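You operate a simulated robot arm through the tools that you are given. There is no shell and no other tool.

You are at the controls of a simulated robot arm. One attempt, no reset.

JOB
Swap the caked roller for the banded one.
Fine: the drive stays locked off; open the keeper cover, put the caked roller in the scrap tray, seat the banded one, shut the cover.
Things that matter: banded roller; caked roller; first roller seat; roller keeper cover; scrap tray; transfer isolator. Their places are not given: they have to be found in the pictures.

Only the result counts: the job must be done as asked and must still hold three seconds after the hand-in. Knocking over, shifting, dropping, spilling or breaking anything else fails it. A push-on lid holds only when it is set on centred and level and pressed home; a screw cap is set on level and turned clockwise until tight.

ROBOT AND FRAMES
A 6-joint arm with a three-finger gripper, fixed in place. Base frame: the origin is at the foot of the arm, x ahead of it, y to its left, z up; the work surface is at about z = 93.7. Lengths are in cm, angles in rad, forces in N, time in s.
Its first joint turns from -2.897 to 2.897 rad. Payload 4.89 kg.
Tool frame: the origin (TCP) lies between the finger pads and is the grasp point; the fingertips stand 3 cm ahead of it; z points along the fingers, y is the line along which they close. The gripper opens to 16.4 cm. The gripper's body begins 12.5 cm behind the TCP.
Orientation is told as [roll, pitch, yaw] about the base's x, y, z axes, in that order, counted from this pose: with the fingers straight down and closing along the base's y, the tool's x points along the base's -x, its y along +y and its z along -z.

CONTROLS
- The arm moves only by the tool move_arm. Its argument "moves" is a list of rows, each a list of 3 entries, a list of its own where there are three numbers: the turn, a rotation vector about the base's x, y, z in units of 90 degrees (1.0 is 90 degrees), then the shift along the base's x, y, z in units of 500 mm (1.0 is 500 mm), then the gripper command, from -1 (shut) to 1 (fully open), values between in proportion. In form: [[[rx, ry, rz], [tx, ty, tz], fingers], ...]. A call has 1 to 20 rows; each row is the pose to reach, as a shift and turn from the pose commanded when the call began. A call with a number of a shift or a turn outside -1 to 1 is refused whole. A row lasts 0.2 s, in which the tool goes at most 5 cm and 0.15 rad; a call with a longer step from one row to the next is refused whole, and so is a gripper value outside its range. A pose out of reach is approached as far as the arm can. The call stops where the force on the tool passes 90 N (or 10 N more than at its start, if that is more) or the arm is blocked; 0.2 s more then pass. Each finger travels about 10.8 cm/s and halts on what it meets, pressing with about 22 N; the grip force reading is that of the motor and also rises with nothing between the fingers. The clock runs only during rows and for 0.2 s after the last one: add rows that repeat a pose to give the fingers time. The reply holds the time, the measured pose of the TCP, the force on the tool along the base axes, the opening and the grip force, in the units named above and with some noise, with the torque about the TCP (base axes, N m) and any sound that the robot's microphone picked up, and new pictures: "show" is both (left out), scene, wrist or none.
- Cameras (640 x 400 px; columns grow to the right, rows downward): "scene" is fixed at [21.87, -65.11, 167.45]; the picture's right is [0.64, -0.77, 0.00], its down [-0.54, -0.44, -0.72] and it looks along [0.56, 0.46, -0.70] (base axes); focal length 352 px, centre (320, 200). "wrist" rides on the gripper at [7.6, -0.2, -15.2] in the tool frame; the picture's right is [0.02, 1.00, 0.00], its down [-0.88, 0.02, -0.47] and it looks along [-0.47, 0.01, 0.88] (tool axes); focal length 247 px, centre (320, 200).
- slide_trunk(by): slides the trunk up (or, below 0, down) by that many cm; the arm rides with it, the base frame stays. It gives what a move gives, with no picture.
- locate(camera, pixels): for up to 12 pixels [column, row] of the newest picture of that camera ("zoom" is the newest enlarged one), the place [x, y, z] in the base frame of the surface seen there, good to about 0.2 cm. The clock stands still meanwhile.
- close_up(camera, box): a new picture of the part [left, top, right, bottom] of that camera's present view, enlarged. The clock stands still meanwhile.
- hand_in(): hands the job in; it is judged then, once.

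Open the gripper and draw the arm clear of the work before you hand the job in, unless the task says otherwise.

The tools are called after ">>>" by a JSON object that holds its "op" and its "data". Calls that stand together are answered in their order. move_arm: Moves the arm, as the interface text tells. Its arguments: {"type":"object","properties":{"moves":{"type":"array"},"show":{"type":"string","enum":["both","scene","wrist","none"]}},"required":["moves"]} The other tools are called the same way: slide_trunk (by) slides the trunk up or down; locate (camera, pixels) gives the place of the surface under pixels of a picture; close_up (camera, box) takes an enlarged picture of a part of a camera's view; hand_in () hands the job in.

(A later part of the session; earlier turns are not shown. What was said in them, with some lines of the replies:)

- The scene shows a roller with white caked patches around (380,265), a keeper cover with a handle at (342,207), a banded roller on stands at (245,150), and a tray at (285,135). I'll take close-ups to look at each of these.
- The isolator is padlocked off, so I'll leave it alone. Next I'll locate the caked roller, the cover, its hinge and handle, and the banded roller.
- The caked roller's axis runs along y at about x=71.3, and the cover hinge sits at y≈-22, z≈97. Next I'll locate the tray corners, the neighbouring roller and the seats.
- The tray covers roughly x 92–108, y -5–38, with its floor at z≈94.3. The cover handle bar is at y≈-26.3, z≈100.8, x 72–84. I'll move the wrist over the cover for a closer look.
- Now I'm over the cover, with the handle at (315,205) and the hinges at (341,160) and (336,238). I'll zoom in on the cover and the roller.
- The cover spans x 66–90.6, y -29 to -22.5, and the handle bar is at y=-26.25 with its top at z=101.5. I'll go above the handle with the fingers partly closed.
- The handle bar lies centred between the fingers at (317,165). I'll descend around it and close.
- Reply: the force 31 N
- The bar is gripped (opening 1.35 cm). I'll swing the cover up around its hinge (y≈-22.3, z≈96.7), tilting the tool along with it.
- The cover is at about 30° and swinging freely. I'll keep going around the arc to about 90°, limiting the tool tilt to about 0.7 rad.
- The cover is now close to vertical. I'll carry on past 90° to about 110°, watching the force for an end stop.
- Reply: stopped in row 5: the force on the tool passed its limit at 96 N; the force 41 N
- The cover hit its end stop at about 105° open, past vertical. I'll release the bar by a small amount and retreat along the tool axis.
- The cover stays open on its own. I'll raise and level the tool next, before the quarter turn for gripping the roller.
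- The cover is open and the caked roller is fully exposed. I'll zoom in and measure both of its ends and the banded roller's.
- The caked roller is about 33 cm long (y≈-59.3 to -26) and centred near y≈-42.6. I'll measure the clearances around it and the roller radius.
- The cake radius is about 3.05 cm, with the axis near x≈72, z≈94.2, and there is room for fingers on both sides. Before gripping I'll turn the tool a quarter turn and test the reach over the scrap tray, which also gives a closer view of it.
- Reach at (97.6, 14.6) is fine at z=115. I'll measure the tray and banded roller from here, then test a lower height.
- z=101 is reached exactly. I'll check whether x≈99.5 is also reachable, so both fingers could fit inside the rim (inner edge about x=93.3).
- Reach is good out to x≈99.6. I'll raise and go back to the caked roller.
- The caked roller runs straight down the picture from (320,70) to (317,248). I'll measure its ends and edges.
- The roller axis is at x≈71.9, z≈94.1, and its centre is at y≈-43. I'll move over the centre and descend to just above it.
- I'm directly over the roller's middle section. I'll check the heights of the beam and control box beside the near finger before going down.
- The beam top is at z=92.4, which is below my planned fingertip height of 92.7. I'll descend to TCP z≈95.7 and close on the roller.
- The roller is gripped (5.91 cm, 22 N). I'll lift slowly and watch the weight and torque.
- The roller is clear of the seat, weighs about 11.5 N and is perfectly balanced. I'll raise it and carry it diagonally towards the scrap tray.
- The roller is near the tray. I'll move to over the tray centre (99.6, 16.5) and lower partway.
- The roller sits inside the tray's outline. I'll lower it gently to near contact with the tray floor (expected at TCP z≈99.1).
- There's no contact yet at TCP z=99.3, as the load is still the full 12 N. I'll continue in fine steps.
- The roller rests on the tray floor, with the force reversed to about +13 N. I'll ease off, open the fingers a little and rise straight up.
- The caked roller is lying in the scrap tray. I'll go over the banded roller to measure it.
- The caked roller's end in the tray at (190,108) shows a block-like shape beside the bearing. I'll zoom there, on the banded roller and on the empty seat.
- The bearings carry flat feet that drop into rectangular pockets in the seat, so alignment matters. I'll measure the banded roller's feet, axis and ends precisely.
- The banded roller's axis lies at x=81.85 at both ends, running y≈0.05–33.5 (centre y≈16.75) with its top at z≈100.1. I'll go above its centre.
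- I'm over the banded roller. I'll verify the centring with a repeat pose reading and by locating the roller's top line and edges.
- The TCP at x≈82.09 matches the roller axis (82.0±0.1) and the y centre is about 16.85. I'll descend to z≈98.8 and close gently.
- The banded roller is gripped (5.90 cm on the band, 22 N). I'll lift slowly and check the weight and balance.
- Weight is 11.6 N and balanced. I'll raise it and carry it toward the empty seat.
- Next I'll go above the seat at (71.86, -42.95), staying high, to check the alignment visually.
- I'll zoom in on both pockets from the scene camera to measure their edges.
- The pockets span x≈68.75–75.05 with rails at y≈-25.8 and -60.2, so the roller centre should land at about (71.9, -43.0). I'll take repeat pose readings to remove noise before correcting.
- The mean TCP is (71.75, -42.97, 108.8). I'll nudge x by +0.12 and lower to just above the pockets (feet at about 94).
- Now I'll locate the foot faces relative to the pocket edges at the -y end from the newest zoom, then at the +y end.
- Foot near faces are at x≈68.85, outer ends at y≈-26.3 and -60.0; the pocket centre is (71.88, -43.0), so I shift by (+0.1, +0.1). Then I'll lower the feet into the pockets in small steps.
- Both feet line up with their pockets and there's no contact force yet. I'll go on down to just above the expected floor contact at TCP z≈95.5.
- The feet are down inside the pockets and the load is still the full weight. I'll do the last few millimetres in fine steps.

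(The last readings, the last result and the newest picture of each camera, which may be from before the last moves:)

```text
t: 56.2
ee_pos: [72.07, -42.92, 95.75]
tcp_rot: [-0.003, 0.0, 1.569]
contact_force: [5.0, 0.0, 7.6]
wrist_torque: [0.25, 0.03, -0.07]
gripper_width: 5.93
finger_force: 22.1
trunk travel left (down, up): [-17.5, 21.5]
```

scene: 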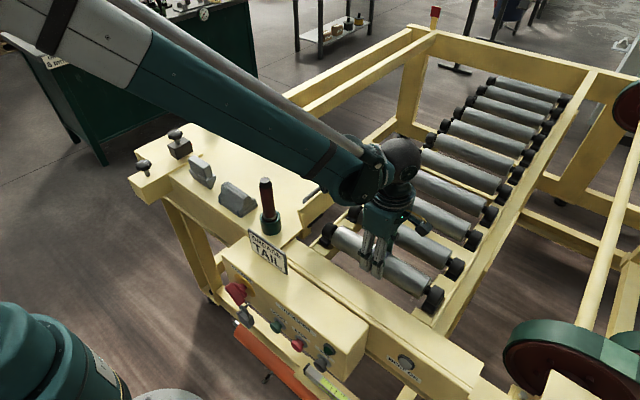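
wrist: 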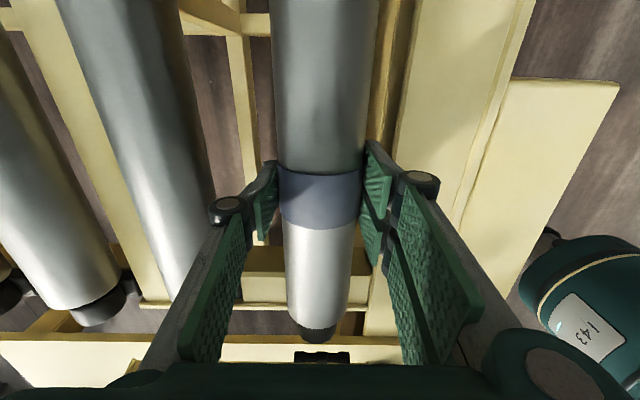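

The roller has touched the seat floor, with the force flipped to +7.6 N. I'll ease the load, open the fingers and rise straight up.

>>> {"op": "move_arm", "data": {"moves": [[[0, 0, 0], [0, 0, 0.001], -0.6], [[0, 0, 0], [0, 0, 0.001], -0.25], [[0, 0, 0], [0, 0, 0.001], -0.08], [[0, 0, 0], [0, 0, 0.001], -0.08], [[0, 0, 0], [0, 0, 0.02], -0.08], [[0, 0, 0], [0, 0, 0.08], -0.08], [[0, 0, 0], [0, 0, 0.16], -0.08], [[0, 0, 0], [0, 0, 0.25], -0.08], [[0, 0, 0], [0, 0, 0.34], -0.08], [[0, 0, 0], [0, -0.08, 0.4], -0.08], [[0, 0, 0], [0, -0.16, 0.45], -0.08], [[0, 0, 0], [0, -0.18, 0.45], -0.08], [[0, 0, 0], [0, -0.18, 0.45], -0.08]], "show": "both"}}

>>> {"op": "close_up", "data": {"camera": "scene", "box": [300, 190, 470, 330]}}

>>> {"op": "close_up", "data": {"camera": "scene", "box": [425, 260, 475, 310]}}

>>> {"op": "close_up", "data": {"camera": "scene", "box": [310, 210, 360, 250]}}

```text
t: 59.0
ee_pos: [72.23, -51.96, 118.22]
tcp_rot: [-0.001, 0.0, 1.57]
contact_force: [1.6, -1.4, -0.6]
wrist_torque: [0.08, -0.02, 0.01]
gripper_width: 7.55
finger_force: 0.0
trunk travel left (down, up): [-17.5, 21.5]
```

scene: 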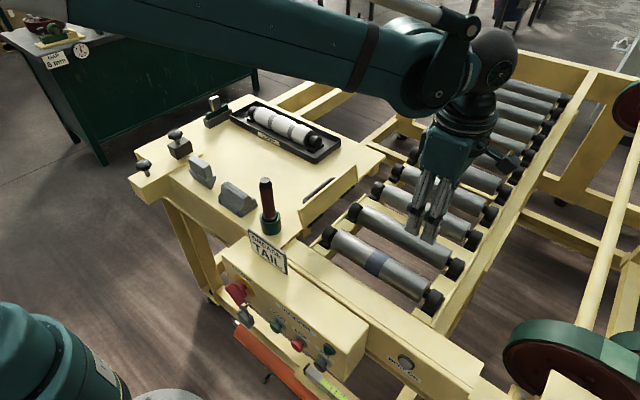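
wrist: 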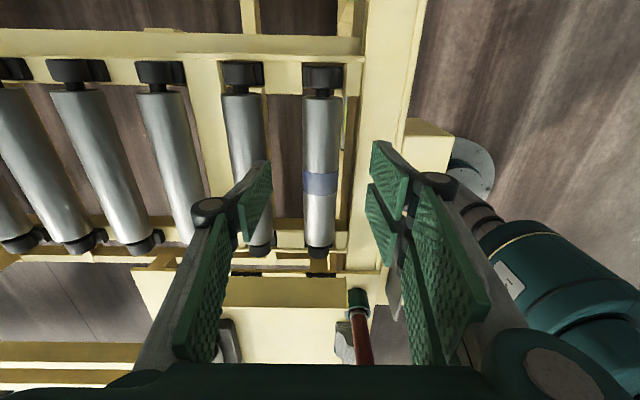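

```text
2.86 times, centred on (385, 260) of scene
```

zoom: 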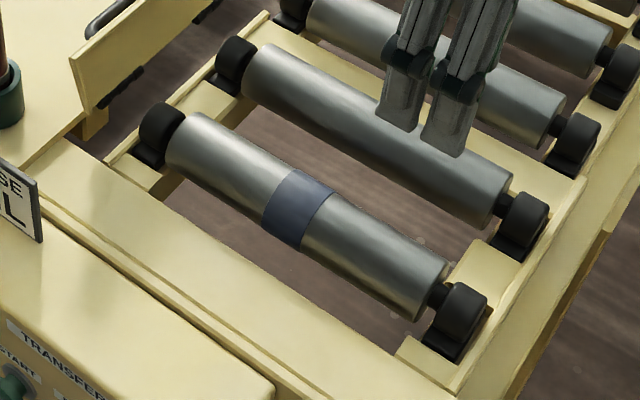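

```text
8.00 times, centred on (450, 285) of scene
```

zoom: 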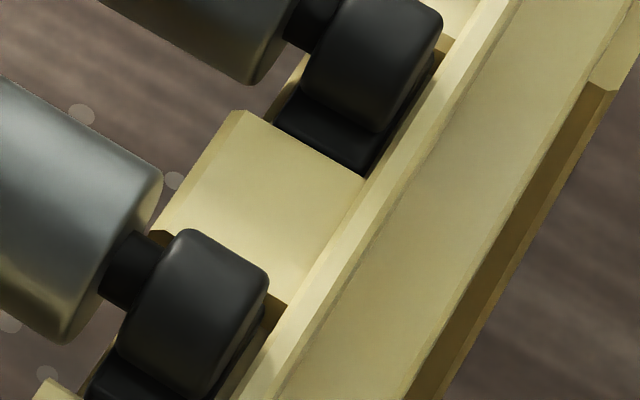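

```text
10.00 times, centred on (335, 230) of scene
```

zoom: 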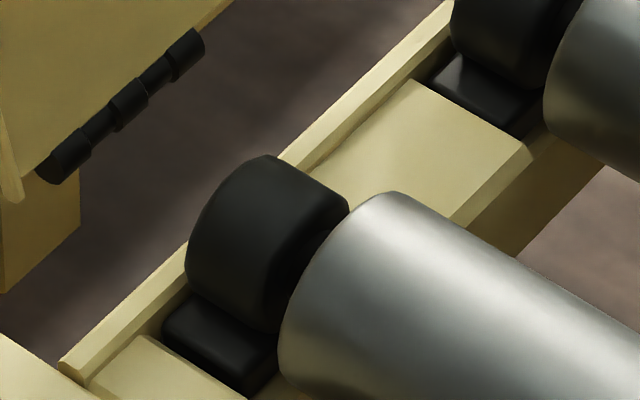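

The banded roller looks seated at both ends. I'll verify its heights against the caked roller's earlier values (body top 96.95, bearing top 95.9) and against its neighbour.

>>> {"op": "locate", "data": {"camera": "wrist", "pixels": [[322, 70], [322, 78], [322, 88], [322, 110], [321, 150], [320, 183], [320, 225], [319, 241], [319, 249], [319, 254], [240, 75], [243, 120]]}}

>>> {"op": "locate", "data": {"camera": "scene", "pixels": [[325, 242], [330, 246], [332, 247], [435, 308], [430, 306], [440, 300], [438, 291], [327, 228], [350, 205], [310, 230], [318, 195], [360, 165]]}}

```text
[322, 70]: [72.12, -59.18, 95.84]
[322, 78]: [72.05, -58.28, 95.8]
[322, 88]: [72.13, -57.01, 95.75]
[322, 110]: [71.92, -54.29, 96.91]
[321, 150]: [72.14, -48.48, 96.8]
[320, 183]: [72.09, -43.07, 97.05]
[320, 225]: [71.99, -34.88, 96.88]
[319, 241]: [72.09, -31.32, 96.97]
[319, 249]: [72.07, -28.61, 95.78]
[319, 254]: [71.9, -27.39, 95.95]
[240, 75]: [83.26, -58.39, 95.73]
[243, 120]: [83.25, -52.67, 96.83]
```

```text
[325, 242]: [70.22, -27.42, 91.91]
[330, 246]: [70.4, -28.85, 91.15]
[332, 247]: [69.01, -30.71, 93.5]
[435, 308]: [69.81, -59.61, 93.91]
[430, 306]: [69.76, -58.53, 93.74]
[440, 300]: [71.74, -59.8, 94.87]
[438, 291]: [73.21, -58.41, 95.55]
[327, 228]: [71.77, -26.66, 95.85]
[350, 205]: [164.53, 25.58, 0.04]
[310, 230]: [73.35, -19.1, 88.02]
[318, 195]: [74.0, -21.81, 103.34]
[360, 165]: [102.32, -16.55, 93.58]
```

The heights match the original roller and the neighbour, so it is fully seated. Now I'll turn the tool back (yaw 0) and move toward the cover handle.

>>> {"op": "move_arm", "data": {"moves": [[[0, 0, -0.0909], [0.01, 0.05, 0.02], -0.3], [[0, 0, -0.1818], [0.02, 0.11, 0.04], -0.5], [[0, 0, -0.2727], [0.03, 0.17, 0.06], -0.66], [[0, 0, -0.3636], [0.04, 0.23, 0.08], -0.66], [[0, 0, -0.4545], [0.05, 0.3, 0.1], -0.66], [[0, 0, -0.5455], [0.06, 0.37, 0.12], -0.66], [[0, 0, -0.6364], [0.07, 0.44, 0.12], -0.66], [[0, 0, -0.7273], [0.08, 0.51, 0.12], -0.66], [[0, 0, -0.8182], [0.09, 0.57, 0.12], -0.66], [[0, 0, -0.9091], [0.1, 0.62, 0.12], -0.66], [[0, 0, -1.0], [0.112, 0.64, 0.12], -0.66], [[0, 0, -1.0], [0.112, 0.64, 0.12], -0.66]], "show": "both"}}

```text
t: 61.6
ee_pos: [77.61, -19.82, 124.2]
tcp_rot: [-0.002, 0.0, -0.004]
contact_force: [0.5, 0.4, -0.1]
wrist_torque: [-0.06, 0.01, -0.04]
gripper_width: 2.79
finger_force: 0.0
trunk travel left (down, up): [-17.5, 21.5]
```

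scene: 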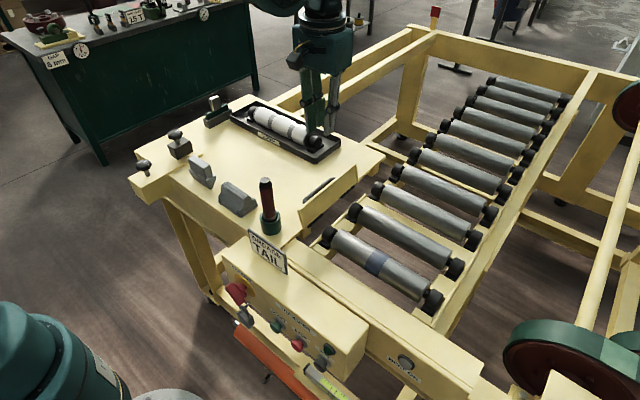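
wrist: 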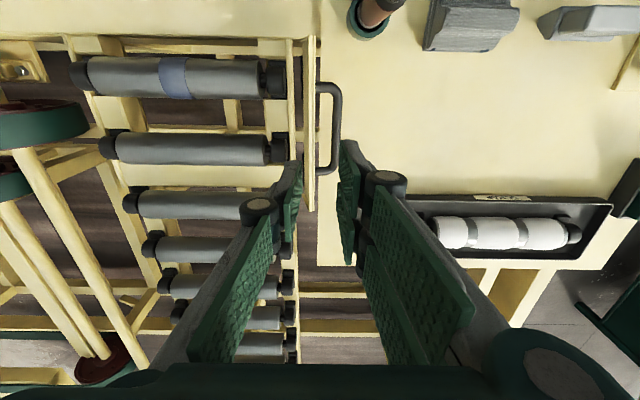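

The open cover's handle bar is visible at (337,125). I'll locate it and the cover's top edge exactly.

>>> {"op": "close_up", "data": {"camera": "wrist", "box": [280, 70, 360, 220]}}

>>> {"op": "locate", "data": {"camera": "wrist", "pixels": [[337, 100], [337, 115], [337, 130], [337, 150], [335, 125], [339, 125], [322, 88], [320, 172], [310, 60], [310, 130], [308, 200], [305, 130]]}}

>>> {"op": "locate", "data": {"camera": "scene", "pixels": [[305, 198], [315, 191], [325, 184], [332, 179], [300, 218], [330, 195], [355, 168], [303, 212], [350, 167], [320, 190], [310, 194], [328, 181]]}}

```text
2.67 times, centred on (320, 145) of wrist
```

zoom: 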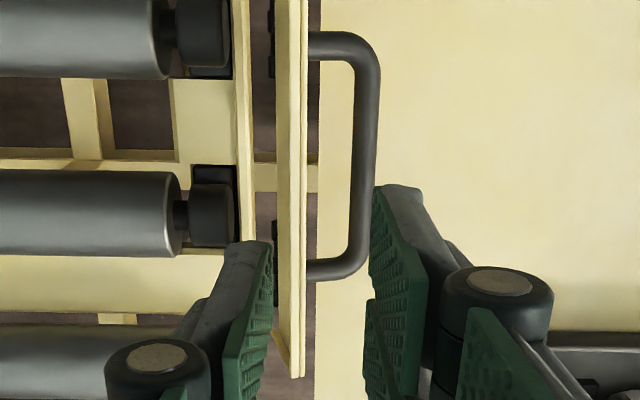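

```text
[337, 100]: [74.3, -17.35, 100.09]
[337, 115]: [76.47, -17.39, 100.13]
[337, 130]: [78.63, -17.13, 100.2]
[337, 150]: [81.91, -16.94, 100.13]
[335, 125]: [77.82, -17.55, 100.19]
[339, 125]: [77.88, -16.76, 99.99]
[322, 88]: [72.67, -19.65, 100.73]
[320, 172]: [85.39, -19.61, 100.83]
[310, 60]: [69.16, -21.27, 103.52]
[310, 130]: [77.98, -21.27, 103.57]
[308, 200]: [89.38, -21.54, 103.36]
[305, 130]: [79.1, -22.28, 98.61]
```

```text
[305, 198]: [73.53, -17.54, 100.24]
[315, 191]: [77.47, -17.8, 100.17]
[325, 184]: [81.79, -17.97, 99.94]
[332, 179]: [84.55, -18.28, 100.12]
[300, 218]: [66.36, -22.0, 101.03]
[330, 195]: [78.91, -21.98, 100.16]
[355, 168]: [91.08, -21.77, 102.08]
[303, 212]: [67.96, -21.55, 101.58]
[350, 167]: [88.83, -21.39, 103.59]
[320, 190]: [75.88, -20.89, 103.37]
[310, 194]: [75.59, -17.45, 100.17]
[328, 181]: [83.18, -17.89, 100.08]
```

The bar is centred at about (y -17.2, z 99.5). I'll tilt the tool and take the same pre-approach pose I used on release.

>>> {"op": "move_arm", "data": {"moves": [[[-0.09, 0, 0], [0, 0.04, -0.05], -0.66], [[-0.18, 0, 0], [0, 0.08, -0.1], -0.66], [[-0.27, 0, 0], [0, 0.12, -0.16], -0.66], [[-0.36, 0, 0], [0.002, 0.15, -0.22], -0.66], [[-0.45, 0, 0], [0.004, 0.156, -0.28], -0.66], [[-0.45, 0, 0], [0.004, 0.156, -0.29], -0.6], [[-0.45, 0, 0], [0.004, 0.156, -0.29], -0.6]], "show": "both"}}

```text
t: 63.2
ee_pos: [77.91, -12.1, 109.71]
tcp_rot: [-0.709, -0.002, -0.003]
contact_force: [0.8, -0.3, 1.2]
wrist_torque: [-0.06, 0.06, -0.05]
gripper_width: 3.29
finger_force: 0.1
trunk travel left (down, up): [-17.5, 21.5]
```

scene: 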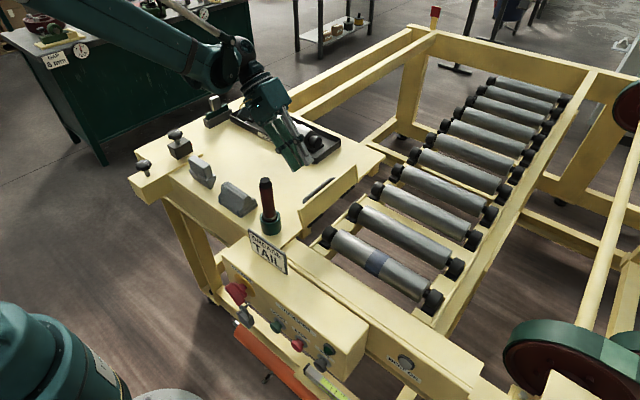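
wrist: 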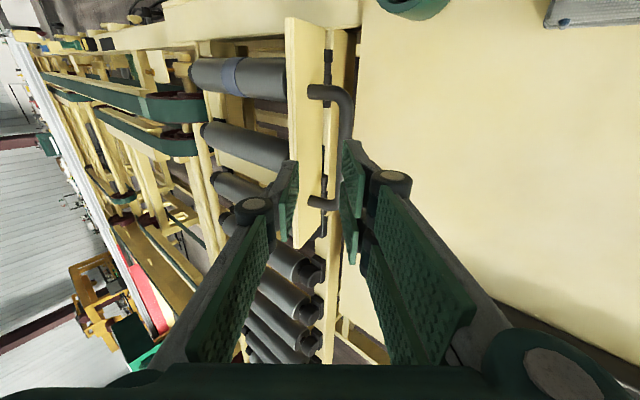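

Next I'll line up with the bar along the tool axis and go partway so I can check that it will enter between the fingers.

>>> {"op": "move_arm", "data": {"moves": [[[0, 0, 0], [0, -0.012, -0.06], -0.64], [[0, 0, 0], [0, -0.024, -0.112], -0.64], [[0, 0, 0], [0, -0.036, -0.126], -0.64], [[0, 0, 0], [0, -0.036, -0.126], -0.64]], "show": "both"}}

```text
t: 64.2
ee_pos: [77.77, -13.87, 103.21]
tcp_rot: [-0.708, -0.002, -0.001]
contact_force: [0.3, 0.3, -0.3]
wrist_torque: [-0.04, 0.03, -0.01]
gripper_width: 2.96
finger_force: 0.1
trunk travel left (down, up): [-17.5, 21.5]
```

scene: 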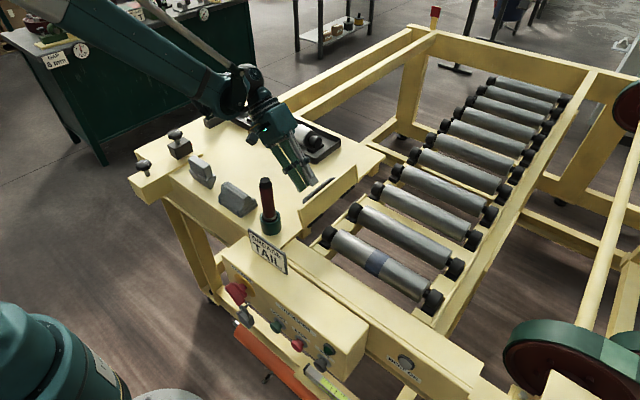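
wrist: 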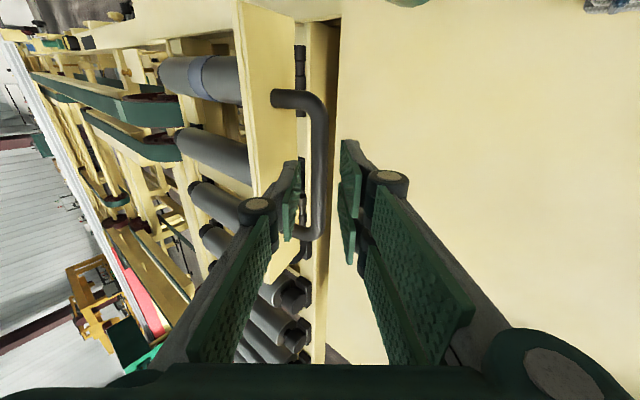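

The bar is centred between the fingers at (318,170). I'll advance onto it and close.

>>> {"op": "move_arm", "data": {"moves": [[[0, 0, 0], [0, -0.02, -0.023], -0.64], [[0, 0, 0], [0, -0.042, -0.048], -0.64], [[0, 0, 0], [0, -0.065, -0.073], -0.64], [[0, 0, 0], [0, -0.065, -0.073], -0.64], [[0, 0, 0], [0, -0.065, -0.073], -0.8], [[0, 0, 0], [0, -0.065, -0.073], -1], [[0, 0, 0], [0, -0.065, -0.073], -1]], "show": "both"}}

```text
t: 65.8
ee_pos: [77.8, -17.25, 99.61]
tcp_rot: [-0.706, -0.003, -0.002]
contact_force: [-1.5, -1.0, -1.7]
wrist_torque: [0.03, 0.06, 0.38]
gripper_width: 1.38
finger_force: 44.7
trunk travel left (down, up): [-17.5, 21.5]
```

scene: 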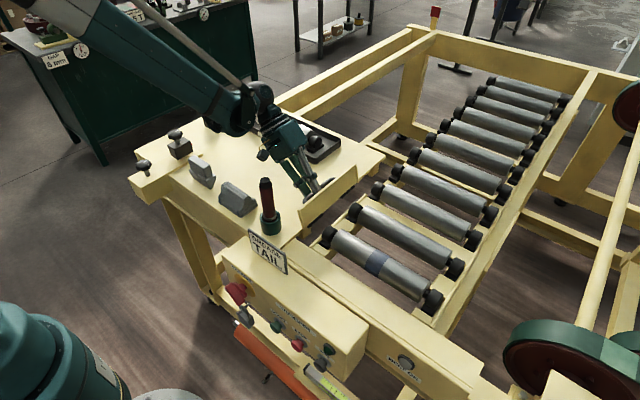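
wrist: 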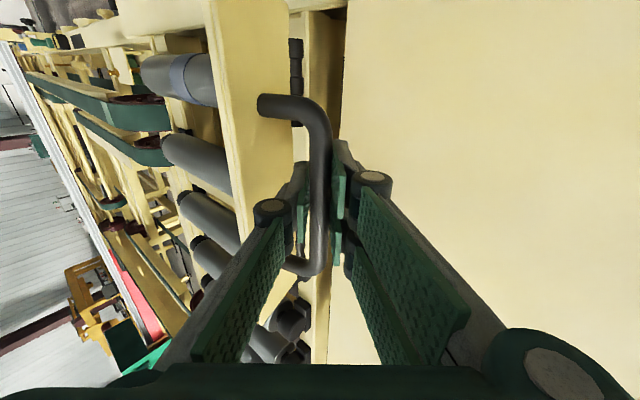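

The bar is gripped cleanly (1.38 cm). I'll swing the cover back along the reverse arc toward vertical.

>>> {"op": "move_arm", "data": {"moves": [[[0, 0, 0], [0, -0.0082, 0.0125], -1], [[0, 0, 0], [0, -0.0179, 0.0238], -1], [[0, 0, 0], [0, -0.029, 0.0338], -1], [[0, 0, 0], [0, -0.0413, 0.0422], -1], [[0, 0, 0], [0, -0.0546, 0.049], -1], [[0, 0, 0], [0, -0.0687, 0.0541], -1], [[0, 0, 0], [0, -0.0833, 0.0573], -1], [[0, 0, 0], [0, -0.0981, 0.0585], -1]], "show": "both"}}

```text
t: 67.6
ee_pos: [77.79, -22.09, 102.64]
tcp_rot: [-0.709, -0.002, -0.003]
contact_force: [4.5, 6.6, -7.2]
wrist_torque: [0.23, 0.1, 0.21]
gripper_width: 1.34
finger_force: 45.3
trunk travel left (down, up): [-17.5, 21.5]
```

scene: 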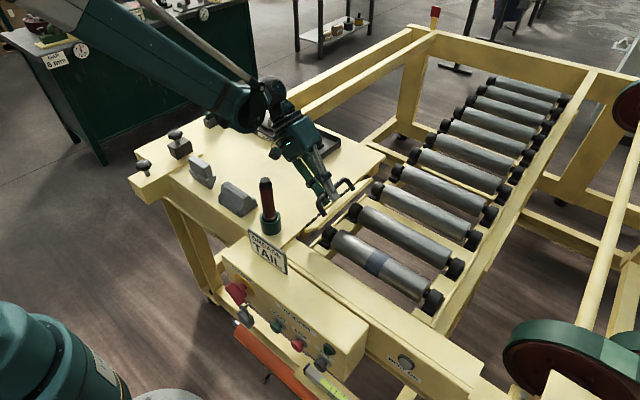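
wrist: 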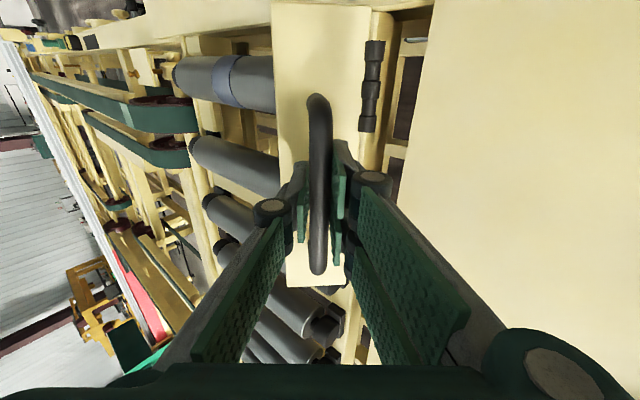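

The cover is at about 45° and following freely. I'll continue to nearly closed, levelling the tool along the way.

>>> {"op": "move_arm", "data": {"moves": [[[0.039, 0, 0], [0, -0.015, -0.0006], -1], [[0.121, 0, 0], [0, -0.0297, -0.0032], -1], [[0.203, 0, 0], [0, -0.0439, -0.0076], -1], [[0.285, 0, 0], [0, -0.0575, -0.0138], -1], [[0.367, 0, 0], [0, -0.0701, -0.0217], -1], [[0.367, 0, 0], [0, -0.0701, -0.0217], -1]], "show": "both"}}

```text
t: 69.0
ee_pos: [77.91, -25.77, 101.54]
tcp_rot: [-0.131, -0.003, -0.003]
contact_force: [-1.5, -6.2, 8.8]
wrist_torque: [-0.04, 0.16, 0.34]
gripper_width: 1.31
finger_force: 45.0
trunk travel left (down, up): [-17.5, 21.5]
```

scene: 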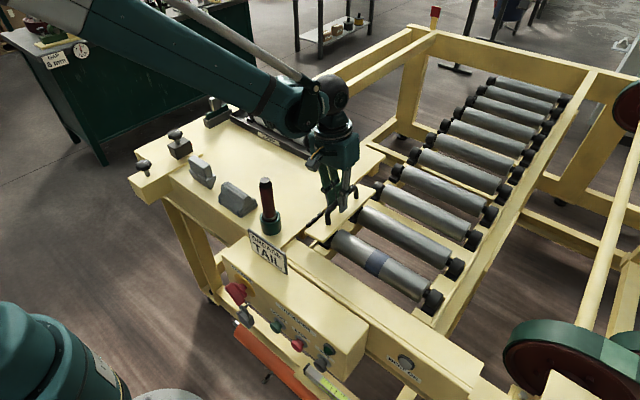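
wrist: 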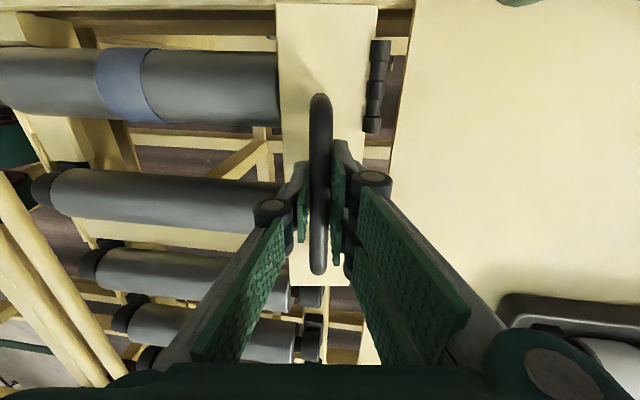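

The cover is nearly shut. I'll make the final step and then press down lightly to bring it home.

>>> {"op": "move_arm", "data": {"moves": [[[0.041, 0, 0], [0, -0.006, -0.0047], -1], [[0.082, 0, 0], [0, -0.0116, -0.0095], -1], [[0.082, 0, 0], [0, -0.0116, -0.0095], -1]], "show": "none"}}

>>> {"op": "move_arm", "data": {"moves": [[[0, 0, 0], [0, 0, -0.003], -1], [[0, 0, 0], [0, 0, -0.005], -1]], "show": "both"}}

```text
t: 69.8
ee_pos: [77.74, -26.46, 100.96]
tcp_rot: [-0.002, -0.001, -0.004]
contact_force: [-2.6, -21.2, 7.1]
wrist_torque: [-0.09, -0.08, 0.33]
gripper_width: 1.32
finger_force: 44.7
trunk travel left (down, up): [-17.5, 21.5]
```

```text
t: 70.4
ee_pos: [77.8, -26.38, 100.89]
tcp_rot: [-0.004, -0.002, -0.004]
contact_force: [-0.4, -35.4, 33.0]
wrist_torque: [-0.06, -0.11, 0.5]
gripper_width: 1.34
finger_force: 45.6
trunk travel left (down, up): [-17.5, 21.5]
```

scene: 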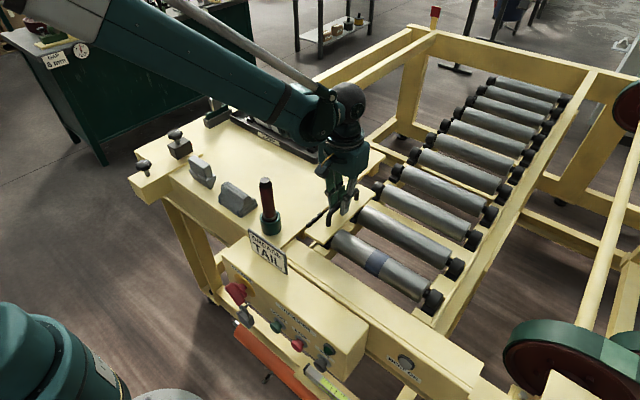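
wrist: 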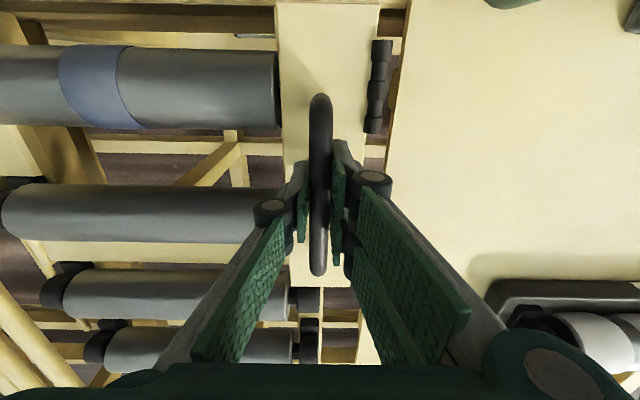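

The cover presses firmly on its stop (33 N up) and matches its original closed position. I'll open the fingers and lift straight up.

>>> {"op": "move_arm", "data": {"moves": [[[0, 0, 0], [0, 0, 0.002], -0.7], [[0, 0, 0], [0, 0, 0.002], -0.5], [[0, 0, 0], [0, 0, 0.002], -0.5], [[0, 0, 0], [0, 0, 0.03], -0.5], [[0, 0, 0], [0, 0, 0.09], -0.5], [[0, 0, 0], [0, 0, 0.17], -0.5], [[0, 0, 0], [0, 0, 0.26], -0.3], [[0, 0, 0], [-0.04, 0, 0.35], 0], [[0, 0, 0], [-0.12, 0, 0.38], 0], [[0, 0, 0], [-0.2, 0, 0.4], 0], [[0, 0, 0], [-0.2, 0, 0.4], 0]], "show": "both"}}

```text
t: 72.8
ee_pos: [67.89, -25.92, 120.64]
tcp_rot: [-0.003, -0.001, -0.002]
contact_force: [-1.2, 0.8, 0.4]
wrist_torque: [-0.08, -0.2, 0.0]
gripper_width: 8.19
finger_force: 0.0
trunk travel left (down, up): [-17.5, 21.5]
```

scene: 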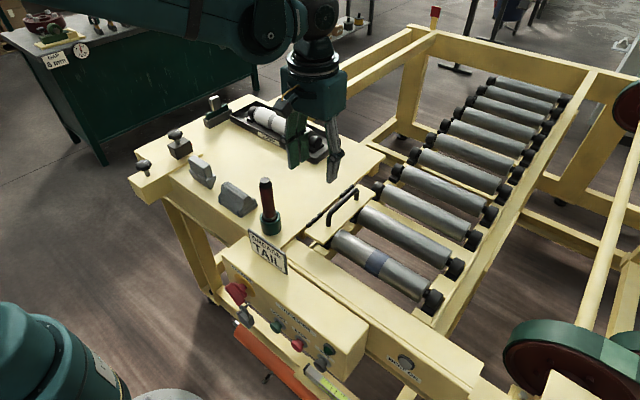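
wrist: 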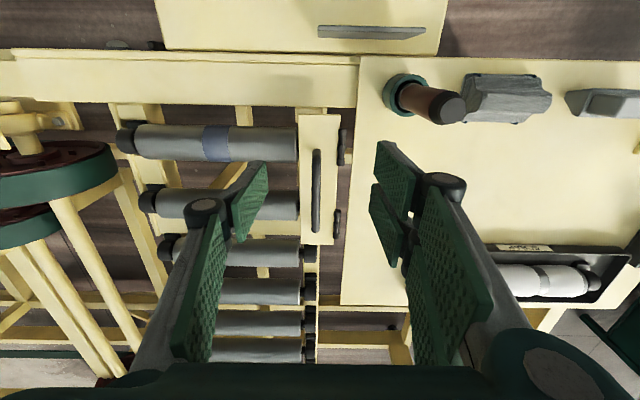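

The cover stayed down. I'll check its level against the original reading (z≈96.6), and check the roller, the tray and the isolator.

>>> {"op": "locate", "data": {"camera": "wrist", "pixels": [[304, 122], [332, 122], [306, 236], [330, 236], [316, 170], [316, 215], [130, 140], [180, 140], [270, 143], [296, 143], [292, 143], [318, 128]]}}

>>> {"op": "close_up", "data": {"camera": "scene", "box": [290, 170, 390, 260]}}

>>> {"op": "close_up", "data": {"camera": "scene", "box": [210, 250, 350, 370]}}

>>> {"op": "close_up", "data": {"camera": "scene", "box": [130, 80, 350, 230]}}

```text
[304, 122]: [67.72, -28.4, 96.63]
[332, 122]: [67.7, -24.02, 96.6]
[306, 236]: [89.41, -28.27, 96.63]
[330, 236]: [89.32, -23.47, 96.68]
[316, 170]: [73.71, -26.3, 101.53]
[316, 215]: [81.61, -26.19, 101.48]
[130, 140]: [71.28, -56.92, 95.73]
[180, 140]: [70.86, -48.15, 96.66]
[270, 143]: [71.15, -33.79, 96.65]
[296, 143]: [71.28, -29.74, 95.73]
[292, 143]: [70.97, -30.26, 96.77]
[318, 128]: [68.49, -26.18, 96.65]
```

```text
4.44 times, centred on (340, 215) of scene
```

zoom: 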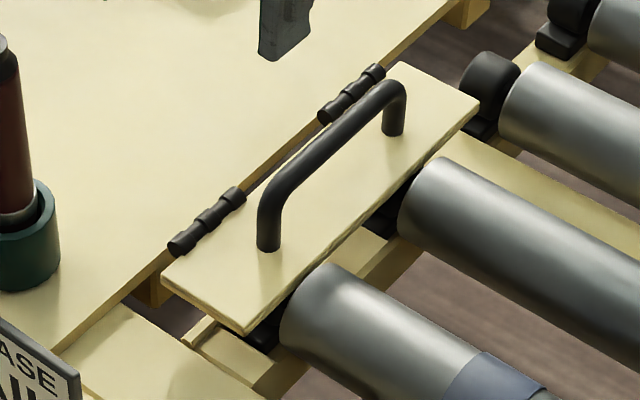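

```text
3.33 times, centred on (280, 310) of scene
```

zoom: 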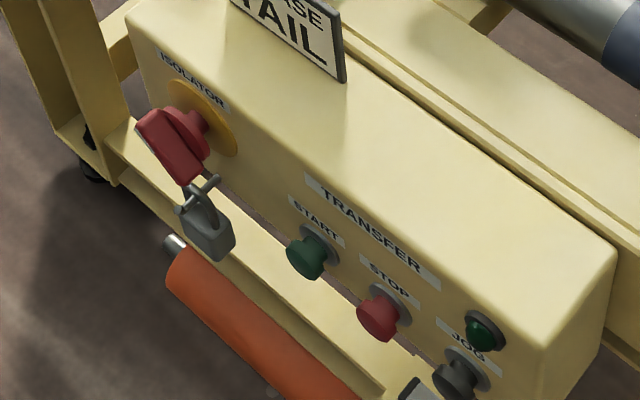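

```text
2.67 times, centred on (240, 155) of scene
```

zoom: 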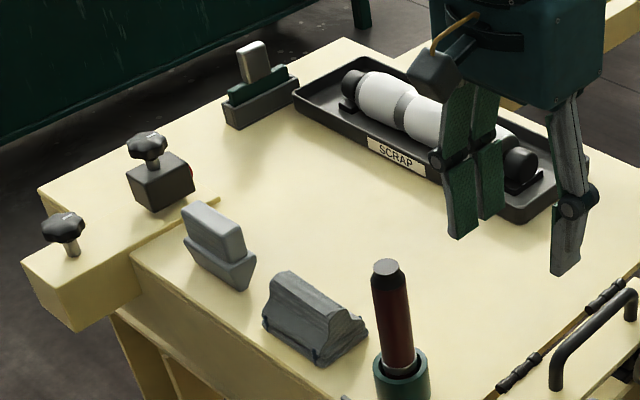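

The cover is level at z≈96.63, exactly as it was originally. The banded roller is seated, the caked one is in the scrap tray, and the isolator is still padlocked. I'll draw the arm further clear with the gripper open.

>>> {"op": "move_arm", "data": {"moves": [[[0, 0, 0], [-0.03, 0.05, 0.06], 0.3], [[0, 0, 0], [-0.06, 0.1, 0.12], 0.6], [[0, 0, 0], [-0.1, 0.15, 0.18], 1], [[0, 0, 0], [-0.14, 0.2, 0.22], 1], [[0, 0, 0], [-0.14, 0.2, 0.22], 1]], "show": "both"}}

```text
t: 74.0
ee_pos: [60.71, -16.11, 132.05]
tcp_rot: [-0.005, 0.0, -0.001]
contact_force: [-0.8, 0.6, 0.0]
wrist_torque: [-0.11, -0.12, 0.02]
gripper_width: 16.39
finger_force: 0.0
trunk travel left (down, up): [-17.5, 21.5]
```

scene: 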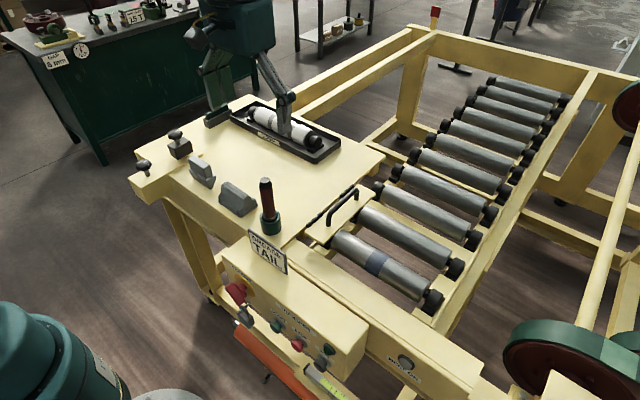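
wrist: 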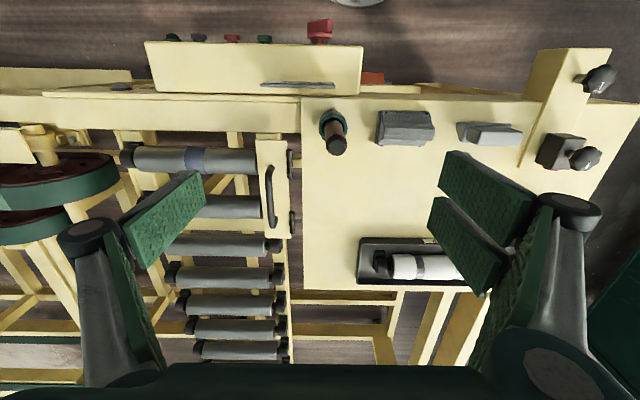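

The arm is clear with the gripper open. The cover is shut, the banded roller is seated, the caked roller is in the tray, and nothing else has moved. I'm handing in.

>>> {"op": "hand_in", "data": {}}

```text
The job is handed in.
```

The rollers are swapped and the job is handed in; I haven't seen the judging result.

- **Caked roller:** it is lying in the scrap tray, fully inside the rim.
- **Banded roller:** it is seated in the first roller seat with both feet down in their pockets. Its height matches the roller that came out and its neighbour.
- **Keeper cover:** it is shut and pressed home. It reads z≈96.6, the same as before I opened it.
- **Isolator:** I did not touch it. It is still padlocked off.

As far as the pictures show, nothing else was moved or knocked. The arm is drawn clear with the gripper open.
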